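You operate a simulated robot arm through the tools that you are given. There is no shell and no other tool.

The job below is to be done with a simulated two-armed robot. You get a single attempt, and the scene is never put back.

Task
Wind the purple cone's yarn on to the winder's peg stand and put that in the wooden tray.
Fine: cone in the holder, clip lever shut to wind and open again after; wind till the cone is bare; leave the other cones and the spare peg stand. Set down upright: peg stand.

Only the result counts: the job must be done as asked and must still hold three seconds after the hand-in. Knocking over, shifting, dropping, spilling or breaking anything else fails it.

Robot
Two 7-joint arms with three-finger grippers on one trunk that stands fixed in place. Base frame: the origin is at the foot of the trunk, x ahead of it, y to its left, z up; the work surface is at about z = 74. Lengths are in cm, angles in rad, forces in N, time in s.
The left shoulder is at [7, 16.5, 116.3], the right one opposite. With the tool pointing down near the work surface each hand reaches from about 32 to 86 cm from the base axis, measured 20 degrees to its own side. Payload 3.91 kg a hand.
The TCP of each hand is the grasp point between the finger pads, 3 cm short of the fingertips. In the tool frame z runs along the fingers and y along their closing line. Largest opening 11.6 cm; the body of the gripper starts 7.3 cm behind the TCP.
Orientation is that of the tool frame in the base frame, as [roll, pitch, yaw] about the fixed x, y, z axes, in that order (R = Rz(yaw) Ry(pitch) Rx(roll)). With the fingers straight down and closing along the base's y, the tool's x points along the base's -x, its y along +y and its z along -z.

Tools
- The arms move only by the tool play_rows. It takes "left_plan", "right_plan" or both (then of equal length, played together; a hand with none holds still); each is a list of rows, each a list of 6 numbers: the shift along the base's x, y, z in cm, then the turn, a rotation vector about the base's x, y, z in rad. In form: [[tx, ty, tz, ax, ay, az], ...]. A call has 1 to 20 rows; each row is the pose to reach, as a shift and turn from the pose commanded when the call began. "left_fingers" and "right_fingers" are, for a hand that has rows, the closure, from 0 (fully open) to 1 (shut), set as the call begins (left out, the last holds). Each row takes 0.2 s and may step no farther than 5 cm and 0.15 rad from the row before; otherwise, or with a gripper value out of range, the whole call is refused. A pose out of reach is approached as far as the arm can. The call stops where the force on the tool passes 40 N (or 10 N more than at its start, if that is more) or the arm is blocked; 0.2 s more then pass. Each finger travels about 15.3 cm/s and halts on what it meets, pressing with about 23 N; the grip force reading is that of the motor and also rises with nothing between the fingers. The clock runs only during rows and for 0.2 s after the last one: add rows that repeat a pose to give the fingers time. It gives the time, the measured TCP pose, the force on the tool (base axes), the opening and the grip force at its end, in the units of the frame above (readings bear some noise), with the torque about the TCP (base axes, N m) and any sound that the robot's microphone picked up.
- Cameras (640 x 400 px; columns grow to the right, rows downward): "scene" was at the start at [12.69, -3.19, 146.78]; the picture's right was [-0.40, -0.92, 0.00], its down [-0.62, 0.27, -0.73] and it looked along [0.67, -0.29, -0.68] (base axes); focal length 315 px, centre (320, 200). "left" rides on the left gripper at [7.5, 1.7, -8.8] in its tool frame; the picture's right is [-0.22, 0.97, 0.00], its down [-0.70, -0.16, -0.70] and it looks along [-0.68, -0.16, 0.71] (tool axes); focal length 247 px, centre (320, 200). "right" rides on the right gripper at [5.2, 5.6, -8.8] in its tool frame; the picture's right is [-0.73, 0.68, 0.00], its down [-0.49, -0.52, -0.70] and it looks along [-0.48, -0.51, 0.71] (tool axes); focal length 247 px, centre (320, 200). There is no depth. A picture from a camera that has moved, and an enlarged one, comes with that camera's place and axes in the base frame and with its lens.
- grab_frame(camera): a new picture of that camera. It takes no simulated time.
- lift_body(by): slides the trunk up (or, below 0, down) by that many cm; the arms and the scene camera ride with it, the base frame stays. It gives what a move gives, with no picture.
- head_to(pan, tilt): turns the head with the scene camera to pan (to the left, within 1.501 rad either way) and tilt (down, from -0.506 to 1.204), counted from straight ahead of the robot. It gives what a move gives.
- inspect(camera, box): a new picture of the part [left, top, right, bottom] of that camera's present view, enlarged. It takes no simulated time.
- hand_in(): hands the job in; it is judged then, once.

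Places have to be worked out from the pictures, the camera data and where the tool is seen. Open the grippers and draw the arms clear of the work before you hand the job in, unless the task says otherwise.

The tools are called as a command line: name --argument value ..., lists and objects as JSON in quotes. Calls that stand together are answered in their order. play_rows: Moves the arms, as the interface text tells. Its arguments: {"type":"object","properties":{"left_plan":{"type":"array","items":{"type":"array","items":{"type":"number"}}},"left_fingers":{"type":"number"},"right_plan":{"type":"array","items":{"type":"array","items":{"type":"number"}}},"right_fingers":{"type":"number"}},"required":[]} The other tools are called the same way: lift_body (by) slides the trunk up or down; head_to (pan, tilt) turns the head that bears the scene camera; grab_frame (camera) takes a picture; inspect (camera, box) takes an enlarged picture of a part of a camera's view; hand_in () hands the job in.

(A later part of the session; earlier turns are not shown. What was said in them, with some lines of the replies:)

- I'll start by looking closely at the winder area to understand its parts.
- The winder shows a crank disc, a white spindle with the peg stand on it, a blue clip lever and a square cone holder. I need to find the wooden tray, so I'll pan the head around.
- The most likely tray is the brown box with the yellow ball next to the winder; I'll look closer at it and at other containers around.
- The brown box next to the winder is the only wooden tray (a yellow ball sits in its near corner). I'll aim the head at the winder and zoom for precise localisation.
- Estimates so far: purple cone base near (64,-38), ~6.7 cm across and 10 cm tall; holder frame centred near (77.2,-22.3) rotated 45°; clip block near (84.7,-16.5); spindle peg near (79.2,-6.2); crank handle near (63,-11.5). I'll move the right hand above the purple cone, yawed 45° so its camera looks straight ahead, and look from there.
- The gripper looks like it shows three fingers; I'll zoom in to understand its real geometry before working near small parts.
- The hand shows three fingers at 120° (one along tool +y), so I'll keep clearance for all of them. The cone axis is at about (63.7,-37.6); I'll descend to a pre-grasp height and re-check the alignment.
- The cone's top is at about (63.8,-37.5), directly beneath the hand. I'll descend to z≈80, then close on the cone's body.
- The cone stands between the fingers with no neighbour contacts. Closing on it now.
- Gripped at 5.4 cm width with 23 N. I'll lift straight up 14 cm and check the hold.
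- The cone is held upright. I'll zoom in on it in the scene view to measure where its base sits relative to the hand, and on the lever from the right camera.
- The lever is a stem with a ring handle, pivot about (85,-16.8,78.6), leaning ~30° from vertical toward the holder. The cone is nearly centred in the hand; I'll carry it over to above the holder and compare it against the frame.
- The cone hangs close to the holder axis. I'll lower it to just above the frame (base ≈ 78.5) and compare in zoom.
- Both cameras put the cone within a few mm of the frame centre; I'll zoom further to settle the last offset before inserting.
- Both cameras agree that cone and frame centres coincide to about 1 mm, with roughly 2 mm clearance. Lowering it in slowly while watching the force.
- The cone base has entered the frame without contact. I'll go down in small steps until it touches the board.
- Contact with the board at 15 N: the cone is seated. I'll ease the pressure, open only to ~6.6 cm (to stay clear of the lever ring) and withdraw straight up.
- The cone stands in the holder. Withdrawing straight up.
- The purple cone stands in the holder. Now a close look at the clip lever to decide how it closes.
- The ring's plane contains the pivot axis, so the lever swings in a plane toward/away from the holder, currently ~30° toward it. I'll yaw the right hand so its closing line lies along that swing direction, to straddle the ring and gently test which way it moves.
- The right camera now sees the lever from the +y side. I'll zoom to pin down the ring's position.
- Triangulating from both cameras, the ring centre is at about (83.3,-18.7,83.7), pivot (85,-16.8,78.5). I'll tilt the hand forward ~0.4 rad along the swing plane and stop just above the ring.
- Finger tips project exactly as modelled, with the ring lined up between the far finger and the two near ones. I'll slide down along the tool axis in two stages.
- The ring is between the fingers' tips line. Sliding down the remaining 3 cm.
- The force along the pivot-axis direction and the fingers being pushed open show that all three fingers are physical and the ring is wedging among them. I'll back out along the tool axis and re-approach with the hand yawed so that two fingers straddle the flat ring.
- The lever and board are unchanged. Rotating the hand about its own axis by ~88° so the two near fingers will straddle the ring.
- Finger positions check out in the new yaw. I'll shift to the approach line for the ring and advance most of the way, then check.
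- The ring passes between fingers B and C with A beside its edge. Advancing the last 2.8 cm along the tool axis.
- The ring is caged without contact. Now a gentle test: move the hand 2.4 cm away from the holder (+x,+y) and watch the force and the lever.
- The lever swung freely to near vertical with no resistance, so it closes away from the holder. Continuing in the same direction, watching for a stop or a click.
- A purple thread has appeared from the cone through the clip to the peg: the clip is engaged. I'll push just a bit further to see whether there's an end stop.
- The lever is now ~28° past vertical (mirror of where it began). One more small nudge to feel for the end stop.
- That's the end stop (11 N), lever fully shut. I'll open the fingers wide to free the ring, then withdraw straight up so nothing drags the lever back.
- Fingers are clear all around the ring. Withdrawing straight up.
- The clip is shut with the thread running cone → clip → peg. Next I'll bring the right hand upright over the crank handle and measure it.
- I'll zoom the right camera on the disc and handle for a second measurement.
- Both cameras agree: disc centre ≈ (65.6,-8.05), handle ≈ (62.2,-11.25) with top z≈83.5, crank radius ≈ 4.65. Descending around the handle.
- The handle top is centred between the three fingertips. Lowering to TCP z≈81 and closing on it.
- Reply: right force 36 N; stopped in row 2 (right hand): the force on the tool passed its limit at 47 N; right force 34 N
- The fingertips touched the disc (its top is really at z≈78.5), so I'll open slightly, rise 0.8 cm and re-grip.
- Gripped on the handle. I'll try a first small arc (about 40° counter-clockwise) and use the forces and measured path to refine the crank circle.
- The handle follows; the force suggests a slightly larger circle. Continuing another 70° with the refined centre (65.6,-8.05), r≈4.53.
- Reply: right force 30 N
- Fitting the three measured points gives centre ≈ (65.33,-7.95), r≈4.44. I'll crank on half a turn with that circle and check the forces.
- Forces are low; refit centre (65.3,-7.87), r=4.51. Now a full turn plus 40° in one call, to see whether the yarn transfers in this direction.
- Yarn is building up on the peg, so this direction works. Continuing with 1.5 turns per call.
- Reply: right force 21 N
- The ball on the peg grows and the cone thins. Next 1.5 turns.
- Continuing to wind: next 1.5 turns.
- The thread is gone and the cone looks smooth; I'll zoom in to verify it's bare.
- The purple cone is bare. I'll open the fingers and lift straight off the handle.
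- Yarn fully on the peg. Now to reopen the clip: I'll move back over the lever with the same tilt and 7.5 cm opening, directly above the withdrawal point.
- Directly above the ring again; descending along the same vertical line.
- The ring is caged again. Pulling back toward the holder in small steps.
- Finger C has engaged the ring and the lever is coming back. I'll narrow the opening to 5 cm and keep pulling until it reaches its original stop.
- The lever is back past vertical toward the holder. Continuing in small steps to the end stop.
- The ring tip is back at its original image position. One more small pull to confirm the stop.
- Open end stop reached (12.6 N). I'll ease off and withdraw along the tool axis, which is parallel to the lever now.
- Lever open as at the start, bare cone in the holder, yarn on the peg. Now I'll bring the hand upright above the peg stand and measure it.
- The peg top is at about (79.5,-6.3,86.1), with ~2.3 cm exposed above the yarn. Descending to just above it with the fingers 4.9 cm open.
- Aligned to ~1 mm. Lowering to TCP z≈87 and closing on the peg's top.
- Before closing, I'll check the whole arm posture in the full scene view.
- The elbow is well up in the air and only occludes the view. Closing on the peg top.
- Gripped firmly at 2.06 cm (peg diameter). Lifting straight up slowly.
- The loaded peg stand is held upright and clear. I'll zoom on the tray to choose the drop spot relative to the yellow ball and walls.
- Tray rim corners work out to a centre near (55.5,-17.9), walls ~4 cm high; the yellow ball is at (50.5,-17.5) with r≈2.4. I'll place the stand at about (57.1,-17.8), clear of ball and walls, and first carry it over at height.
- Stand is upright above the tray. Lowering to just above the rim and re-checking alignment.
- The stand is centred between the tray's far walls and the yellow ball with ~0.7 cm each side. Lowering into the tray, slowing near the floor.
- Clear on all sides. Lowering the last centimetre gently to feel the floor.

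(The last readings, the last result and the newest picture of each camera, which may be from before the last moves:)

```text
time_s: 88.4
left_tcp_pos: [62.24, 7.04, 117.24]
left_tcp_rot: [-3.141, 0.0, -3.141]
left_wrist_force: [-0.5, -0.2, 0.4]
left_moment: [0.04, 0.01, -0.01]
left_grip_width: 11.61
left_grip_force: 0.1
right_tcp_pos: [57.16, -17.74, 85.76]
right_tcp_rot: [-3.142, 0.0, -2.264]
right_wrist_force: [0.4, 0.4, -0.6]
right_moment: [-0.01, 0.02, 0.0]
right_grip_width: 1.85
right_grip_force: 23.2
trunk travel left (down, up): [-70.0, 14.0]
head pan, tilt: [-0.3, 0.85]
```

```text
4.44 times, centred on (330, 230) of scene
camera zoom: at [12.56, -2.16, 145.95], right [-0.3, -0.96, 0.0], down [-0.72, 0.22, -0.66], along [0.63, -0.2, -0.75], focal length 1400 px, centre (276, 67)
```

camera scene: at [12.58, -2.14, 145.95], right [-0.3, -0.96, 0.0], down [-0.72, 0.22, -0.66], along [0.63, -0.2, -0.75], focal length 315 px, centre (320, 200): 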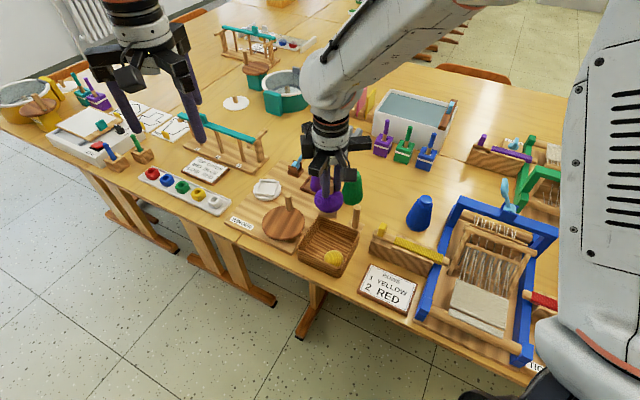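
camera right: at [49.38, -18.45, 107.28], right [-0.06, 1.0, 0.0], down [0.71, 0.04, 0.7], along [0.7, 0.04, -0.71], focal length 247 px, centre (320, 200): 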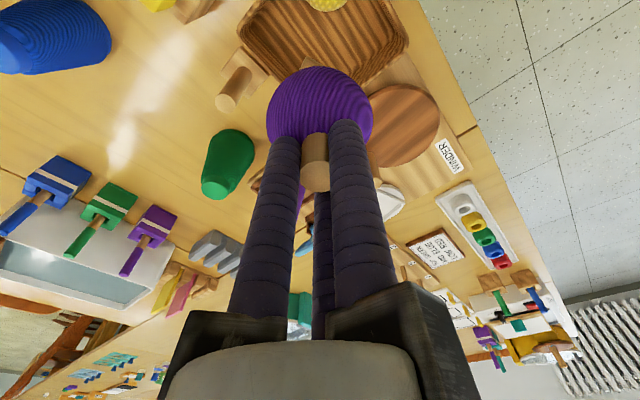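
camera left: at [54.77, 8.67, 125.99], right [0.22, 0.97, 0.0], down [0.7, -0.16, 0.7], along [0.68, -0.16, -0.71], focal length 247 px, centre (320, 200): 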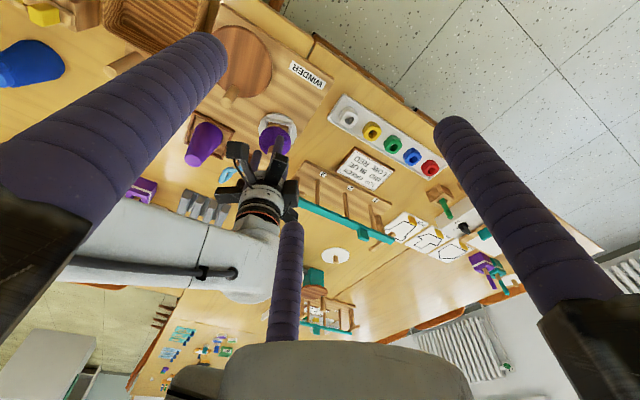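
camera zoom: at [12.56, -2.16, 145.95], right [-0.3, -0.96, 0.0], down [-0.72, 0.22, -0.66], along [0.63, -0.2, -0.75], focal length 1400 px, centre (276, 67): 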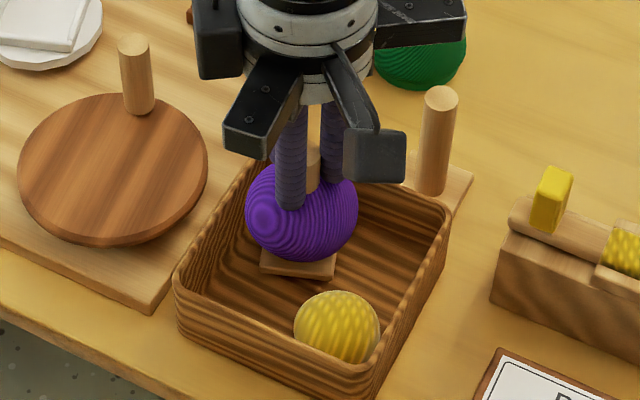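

No contact yet; continuing down in 2 mm steps until the force rises.

play_rows --right_plan '[[0, 0, -0.2, 0, 0, 0], [0, 0, -0.4, 0, 0, 0], [0, 0, -0.4, 0, 0, 0]]'

inspect --camera "scene" --box '[300, 195, 350, 265]'

```text
time_s: 89.2
left_tcp_pos: [62.25, 6.91, 117.38]
left_tcp_rot: [-3.14, -0.001, -3.141]
left_wrist_force: [0.0, -0.7, 0.2]
left_moment: [0.0, 0.02, -0.02]
left_grip_width: 11.6
left_grip_force: 0.1
right_tcp_pos: [57.12, -17.75, 85.24]
right_tcp_rot: [3.139, -0.001, -2.264]
right_wrist_force: [0.0, -0.1, -0.9]
right_moment: [0.01, 0.0, 0.0]
right_grip_width: 1.85
right_grip_force: 23.0
trunk travel left (down, up): [-70.0, 14.0]
head pan, tilt: [-0.3, 0.85]
```

```text
5.71 times, centred on (325, 230) of scene
camera zoom: at [12.56, -2.16, 145.95], right [-0.3, -0.96, 0.0], down [-0.72, 0.22, -0.66], along [0.63, -0.2, -0.75], focal length 1801 px, centre (291, 29)
```

zoom: 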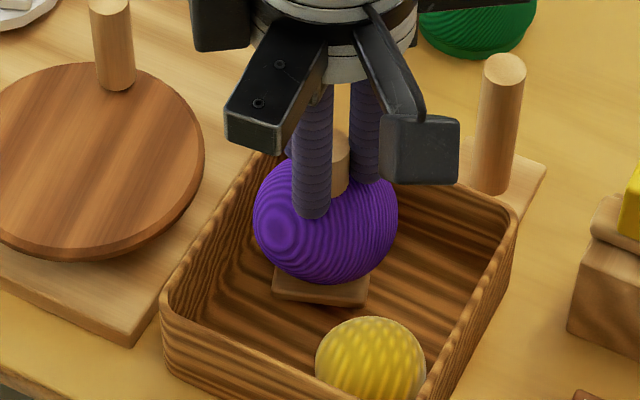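

Still free. Continuing down another 6 mm in small steps.

play_rows --right_plan '[[0, 0, -0.15, 0, 0, 0], [0, 0, -0.3, 0, 0, 0], [0, 0, -0.45, 0, 0, 0], [0, 0, -0.45, 0, 0, 0]]'

inspect --camera "scene" --box '[300, 195, 350, 265]'

inspect --camera "right" --box '[180, 0, 460, 180]'

```text
time_s: 90.2
left_tcp_pos: [62.22, 7.03, 117.3]
left_tcp_rot: [3.141, -0.001, 3.141]
left_wrist_force: [-0.4, 0.1, -0.3]
left_moment: [-0.03, -0.02, 0.0]
left_grip_width: 11.62
left_grip_force: 0.1
right_tcp_pos: [57.08, -17.62, 84.72]
right_tcp_rot: [3.141, -0.001, -2.264]
right_wrist_force: [0.7, -0.1, -0.2]
right_moment: [-0.02, -0.02, 0.01]
right_grip_width: 1.85
right_grip_force: 23.4
trunk travel left (down, up): [-70.0, 14.0]
head pan, tilt: [-0.3, 0.85]
```

```text
5.71 times, centred on (325, 230) of scene
camera zoom: at [12.56, -2.16, 145.95], right [-0.3, -0.96, 0.0], down [-0.72, 0.22, -0.66], along [0.63, -0.2, -0.75], focal length 1801 px, centre (291, 29)
```

zoom: 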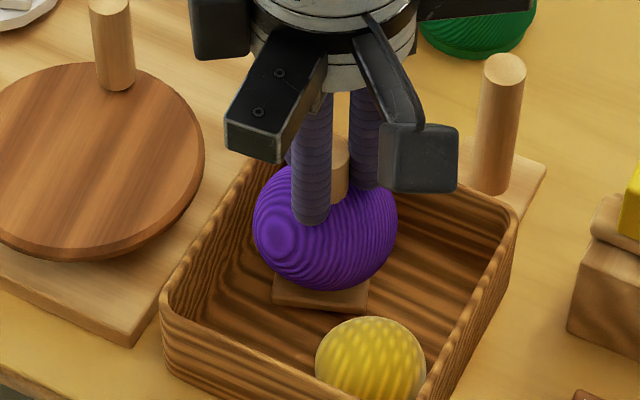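

```text
2.22 times, centred on (320, 90) of right
camera zoom: at [49.57, -18.13, 93.68], right [-0.06, 1.0, 0.0], down [0.71, 0.04, 0.7], along [0.7, 0.04, -0.71], focal length 549 px, centre (320, 444)
```

zoom: 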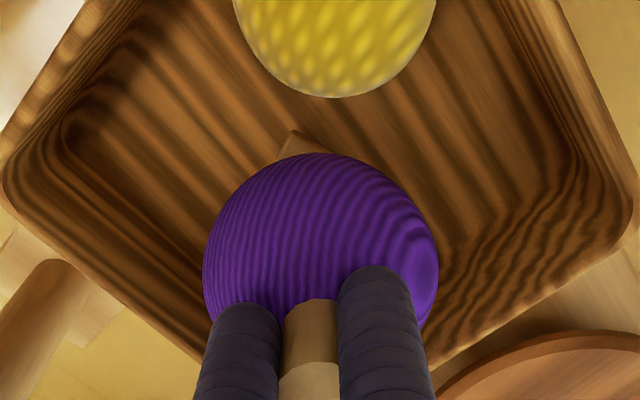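

Still no contact; base bottom estimated at ~75.5. Continuing in small steps.

play_rows --right_plan '[[0, 0, -0.15, 0, 0, 0], [0, 0, -0.3, 0, 0, 0], [0, 0, -0.45, 0, 0, 0], [0, 0, -0.45, 0, 0, 0]]'

inspect --camera "scene" --box '[300, 195, 350, 265]'

```text
time_s: 91.2
left_tcp_pos: [62.31, 7.08, 117.15]
left_tcp_rot: [3.14, 0.001, -3.14]
left_wrist_force: [0.7, 0.1, -0.3]
left_moment: [-0.03, 0.0, 0.02]
left_grip_width: 11.6
left_grip_force: 0.0
right_tcp_pos: [57.13, -17.73, 84.56]
right_tcp_rot: [-3.141, 0.0, -2.263]
right_wrist_force: [-0.2, -1.1, -0.2]
right_moment: [-0.01, 0.0, -0.04]
right_grip_width: 1.83
right_grip_force: 23.2
trunk travel left (down, up): [-70.0, 14.0]
head pan, tilt: [-0.3, 0.85]
```

```text
5.71 times, centred on (325, 230) of scene
camera zoom: at [12.56, -2.16, 145.95], right [-0.3, -0.96, 0.0], down [-0.72, 0.22, -0.66], along [0.63, -0.2, -0.75], focal length 1801 px, centre (291, 29)
```

zoom: 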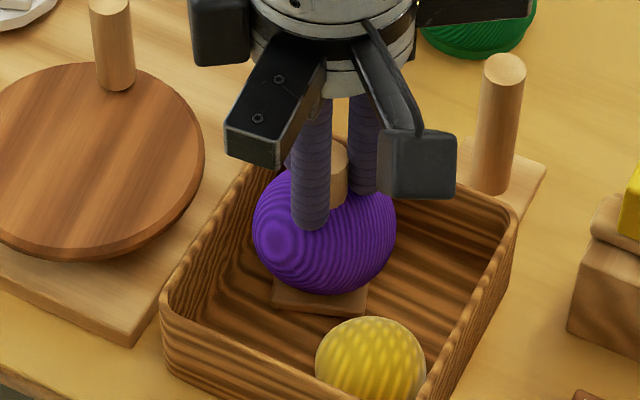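

Continuing down another few millimetres.

play_rows --right_plan '[[0, 0, -0.15, 0, 0, 0], [0, 0, -0.3, 0, 0, 0], [0, 0, -0.45, 0, 0, 0], [0, 0, -0.45, 0, 0, 0]]'

inspect --camera "scene" --box '[300, 195, 350, 265]'

```text
time_s: 92.2
left_tcp_pos: [62.2, 7.01, 117.41]
left_tcp_rot: [-3.141, 0.0, 3.141]
left_wrist_force: [0.3, 0.0, 0.4]
left_moment: [0.0, -0.01, 0.01]
left_grip_width: 11.58
left_grip_force: 0.1
right_tcp_pos: [57.06, -17.72, 84.04]
right_tcp_rot: [-3.142, 0.002, -2.264]
right_wrist_force: [0.5, -0.6, 9.4]
right_moment: [-0.19, 0.14, 0.01]
right_grip_width: 1.86
right_grip_force: 23.3
trunk travel left (down, up): [-70.0, 14.0]
head pan, tilt: [-0.3, 0.85]
```

```text
5.71 times, centred on (325, 230) of scene
camera zoom: at [12.45, -2.15, 145.98], right [-0.3, -0.96, 0.0], down [-0.72, 0.22, -0.66], along [0.63, -0.2, -0.75], focal length 1801 px, centre (291, 29)
```

zoom: 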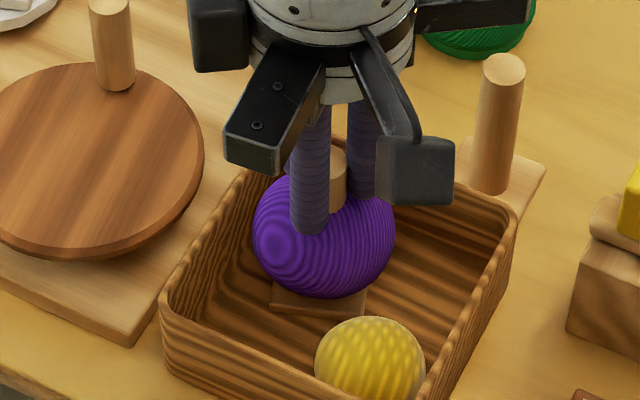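

Floor contact at 9 N: the stand is seated. Easing the pressure, then opening the fingers.

play_rows --right_plan '[[0, 0, 0.1, 0, 0, 0], [0, 0, 0.1, 0, 0, 0]]'

play_rows --right_plan '[[0, 0, 0, 0, 0, 0], [0, 0, 0, 0, 0, 0], [0, 0, 0, 0, 0, 0]]' --right_fingers 0.62

inspect --camera "scene" --box '[300, 195, 350, 265]'

inspect --camera "right" --box '[180, 0, 460, 200]'

```text
time_s: 92.8
left_tcp_pos: [62.16, 6.99, 117.3]
left_tcp_rot: [-3.14, 0.0, -3.141]
left_wrist_force: [-1.3, -0.3, 0.0]
left_moment: [0.0, 0.02, -0.02]
left_grip_width: 11.6
left_grip_force: 0.1
right_tcp_pos: [57.17, -17.67, 84.04]
right_tcp_rot: [-3.141, 0.0, -2.263]
right_wrist_force: [0.8, -0.4, 4.1]
right_moment: [-0.05, -0.16, -0.02]
right_grip_width: 1.85
right_grip_force: 22.5
trunk travel left (down, up): [-70.0, 14.0]
head pan, tilt: [-0.3, 0.85]
```

```text
time_s: 93.6
left_tcp_pos: [62.21, 6.94, 117.29]
left_tcp_rot: [-3.141, 0.0, -3.141]
left_wrist_force: [1.0, 0.9, 0.5]
left_moment: [-0.03, 0.0, 0.01]
left_grip_width: 11.6
left_grip_force: 0.1
right_tcp_pos: [57.08, -17.65, 84.07]
right_tcp_rot: [3.138, 0.001, -2.264]
right_wrist_force: [0.9, 0.1, 0.0]
right_moment: [-0.02, 0.0, 0.0]
right_grip_width: 4.41
right_grip_force: 0.1
trunk travel left (down, up): [-70.0, 14.0]
head pan, tilt: [-0.3, 0.85]
```

```text
5.71 times, centred on (325, 230) of scene
camera zoom: at [12.57, -2.16, 145.95], right [-0.3, -0.96, 0.0], down [-0.72, 0.22, -0.66], along [0.63, -0.2, -0.75], focal length 1801 px, centre (291, 29)
```

zoom: 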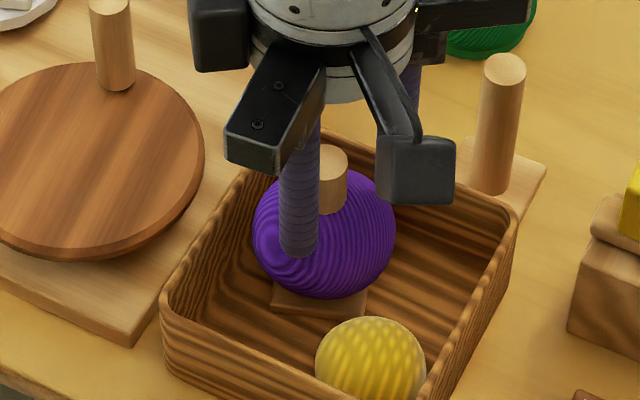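

```text
2.00 times, centred on (320, 100) of right
camera zoom: at [49.65, -18.11, 92.86], right [-0.06, 1.0, 0.0], down [0.71, 0.04, 0.7], along [0.7, 0.04, -0.71], focal length 494 px, centre (320, 400)
```

zoom: 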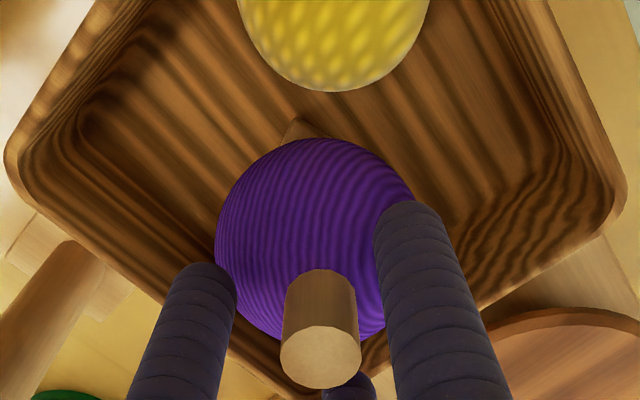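

The stand remains upright and the fingers are clear. Rising straight up.

play_rows --right_plan '[[0, 0, 1, 0, 0, 0], [0, 0, 3, 0, 0, 0], [0, 0, 6, 0, 0, 0], [0, 0, 10, 0, 0, 0], [0, 0, 15, 0, 0, 0], [0, 0, 20, 0, 0, 0], [0, 0, 20, 0, 0, 0]]'

grab_frame --camera "scene"

inspect --camera "scene" --box '[295, 185, 365, 275]'

inspect --camera "right" --box '[180, 0, 460, 200]'

```text
time_s: 95.2
left_tcp_pos: [62.34, 7.15, 117.2]
left_tcp_rot: [3.141, -0.001, -3.14]
left_wrist_force: [0.2, -0.3, -0.1]
left_moment: [-0.01, 0.0, 0.0]
left_grip_width: 11.59
left_grip_force: 0.0
right_tcp_pos: [57.24, -17.68, 104.08]
right_tcp_rot: [3.139, 0.001, -2.263]
right_wrist_force: [0.1, 0.1, 0.1]
right_moment: [-0.03, 0.02, -0.01]
right_grip_width: 4.43
right_grip_force: 0.0
trunk travel left (down, up): [-70.0, 14.0]
head pan, tilt: [-0.3, 0.85]
```

```text
taken
camera scene: at [12.66, -2.17, 145.94], right [-0.3, -0.96, 0.0], down [-0.72, 0.22, -0.66], along [0.63, -0.2, -0.75], focal length 315 px, centre (320, 200)
```

scene: 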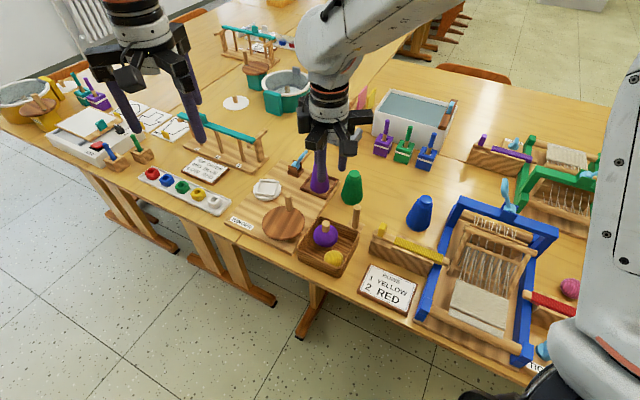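

```text
4.44 times, centred on (330, 230) of scene
camera zoom: at [12.66, -2.17, 145.94], right [-0.3, -0.96, 0.0], down [-0.72, 0.22, -0.66], along [0.63, -0.2, -0.75], focal length 1400 px, centre (276, 67)
```

zoom: 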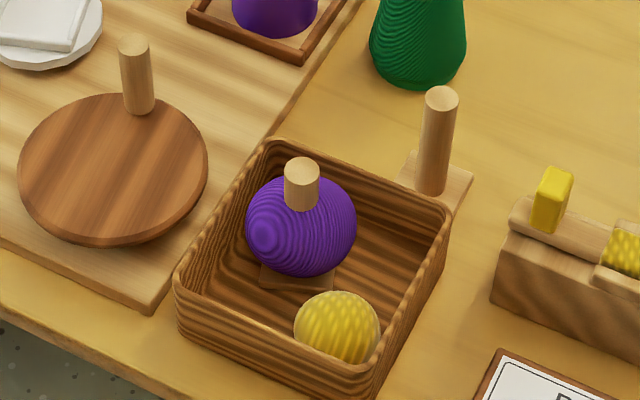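

```text
2.00 times, centred on (320, 100) of right
camera zoom: at [49.69, -18.13, 112.98], right [-0.06, 1.0, 0.0], down [0.71, 0.04, 0.7], along [0.7, 0.04, -0.72], focal length 494 px, centre (320, 400)
```

zoom: 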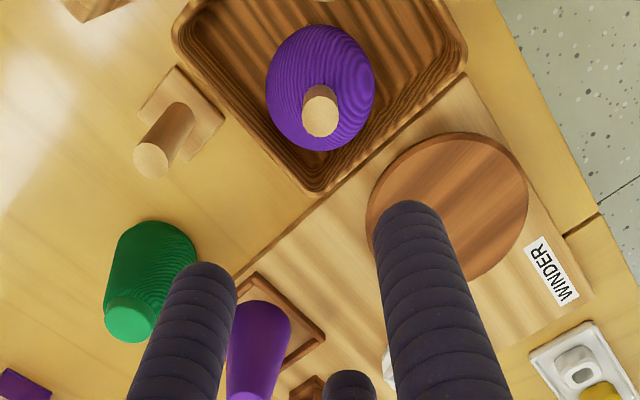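

The stand with the purple yarn stands upright in the tray. I'll retract the right arm to its starting pose with the gripper open, then verify everything.

play_rows --right_plan '[[0, -1, 4, 0, 0, -0.125], [0, -4, 8, 0, 0, -0.25], [0, -8, 11, 0, 0, -0.375], [0.1, -12.5, 13, 0, 0, -0.5], [0.2, -17, 13, 0, 0, -0.625], [0.3, -21.5, 13, 0, 0, -0.75], [0.3, -25.5, 13, 0, 0, -0.878], [0.3, -27, 13, 0, 0, -0.878], [0.3, -27, 13, 0, 0, -0.878]]' --right_fingers 0.0

grab_frame --camera "scene"

inspect --camera "scene" --box '[240, 130, 370, 285]'

inspect --camera "scene" --box '[280, 142, 320, 182]'

```text
time_s: 97.2
left_tcp_pos: [62.22, 7.02, 117.28]
left_tcp_rot: [-3.141, 0.001, -3.14]
left_wrist_force: [0.5, -0.6, -0.1]
left_moment: [0.0, 0.01, 0.02]
left_grip_width: 11.62
left_grip_force: 0.0
right_tcp_pos: [57.33, -44.73, 116.96]
right_tcp_rot: [-3.141, 0.0, 3.14]
right_wrist_force: [0.5, 0.4, -0.2]
right_moment: [0.03, 0.0, -0.01]
right_grip_width: 11.62
right_grip_force: 0.1
trunk travel left (down, up): [-70.0, 14.0]
head pan, tilt: [-0.3, 0.85]
```

```text
taken
camera scene: at [12.54, -2.13, 145.96], right [-0.3, -0.96, 0.0], down [-0.72, 0.22, -0.66], along [0.63, -0.2, -0.75], focal length 315 px, centre (320, 200)
```

scene: 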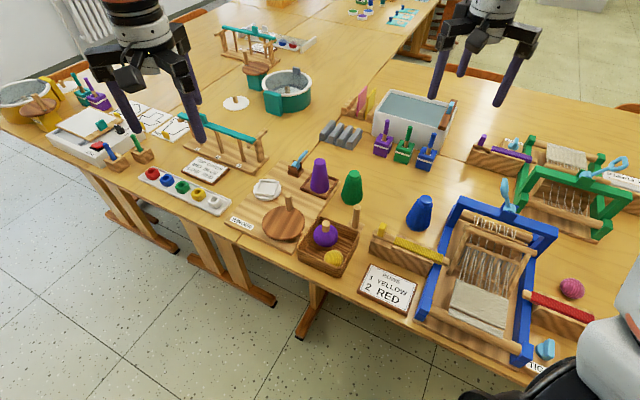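

```text
2.58 times, centred on (305, 208) of scene
camera zoom: at [12.54, -2.13, 145.96], right [-0.3, -0.96, 0.0], down [-0.72, 0.22, -0.66], along [0.63, -0.2, -0.75], focal length 813 px, centre (359, 181)
```

zoom: 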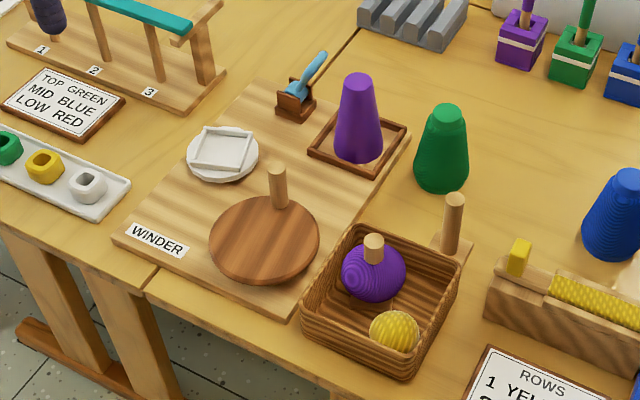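

```text
10.00 times, centred on (300, 162) of scene
camera zoom: at [12.54, -2.13, 145.96], right [-0.3, -0.96, 0.0], down [-0.72, 0.22, -0.66], along [0.63, -0.2, -0.75], focal length 3151 px, centre (520, 580)
```

zoom: 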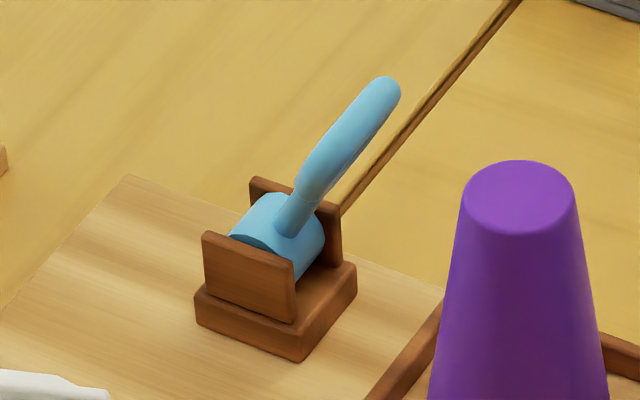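

All checks agree: the clip lever is back at its original open angle, the bare cone stands in the holder, and the wound peg stand is upright in the wooden tray. The yellow ball, the other cones and the spare stand haven't moved. Both grippers are open and clear, so I'm handing in.

hand_in

```text
The job is handed in.
```

I wound the purple cone's yarn on to the winder's peg stand and put the stand upright in the wooden tray. The job is handed in; no verdict has come back yet.

- **Cone:** it sits upright in the holder and is bare. The thread disappeared when the last yarn came off, after about six turns of the crank.
- **Clip lever:** I pushed it shut to its end stop before winding. Afterwards I pulled it open again to the angle it started at.
- **Tray:** I took the brown wood-grained box with the yellow ball in it to be the wooden tray, as it was the only one nearby that matched. I set the stand down about 0.7 cm clear of the yellow ball and the walls, by my estimate.
- **Everything else:** the other cones, the spare peg stand and the yellow ball look unmoved in the last pictures. The crank handle stopped at a different angle from where it began.

Twice the hand met more force than I intended. The lever's ring briefly wedged between the fingers, and the fingertips pressed on the crank disc (the hand stopped at 47 N). I saw no shift or damage from either.

Both grippers are open and the arms are clear of the work.
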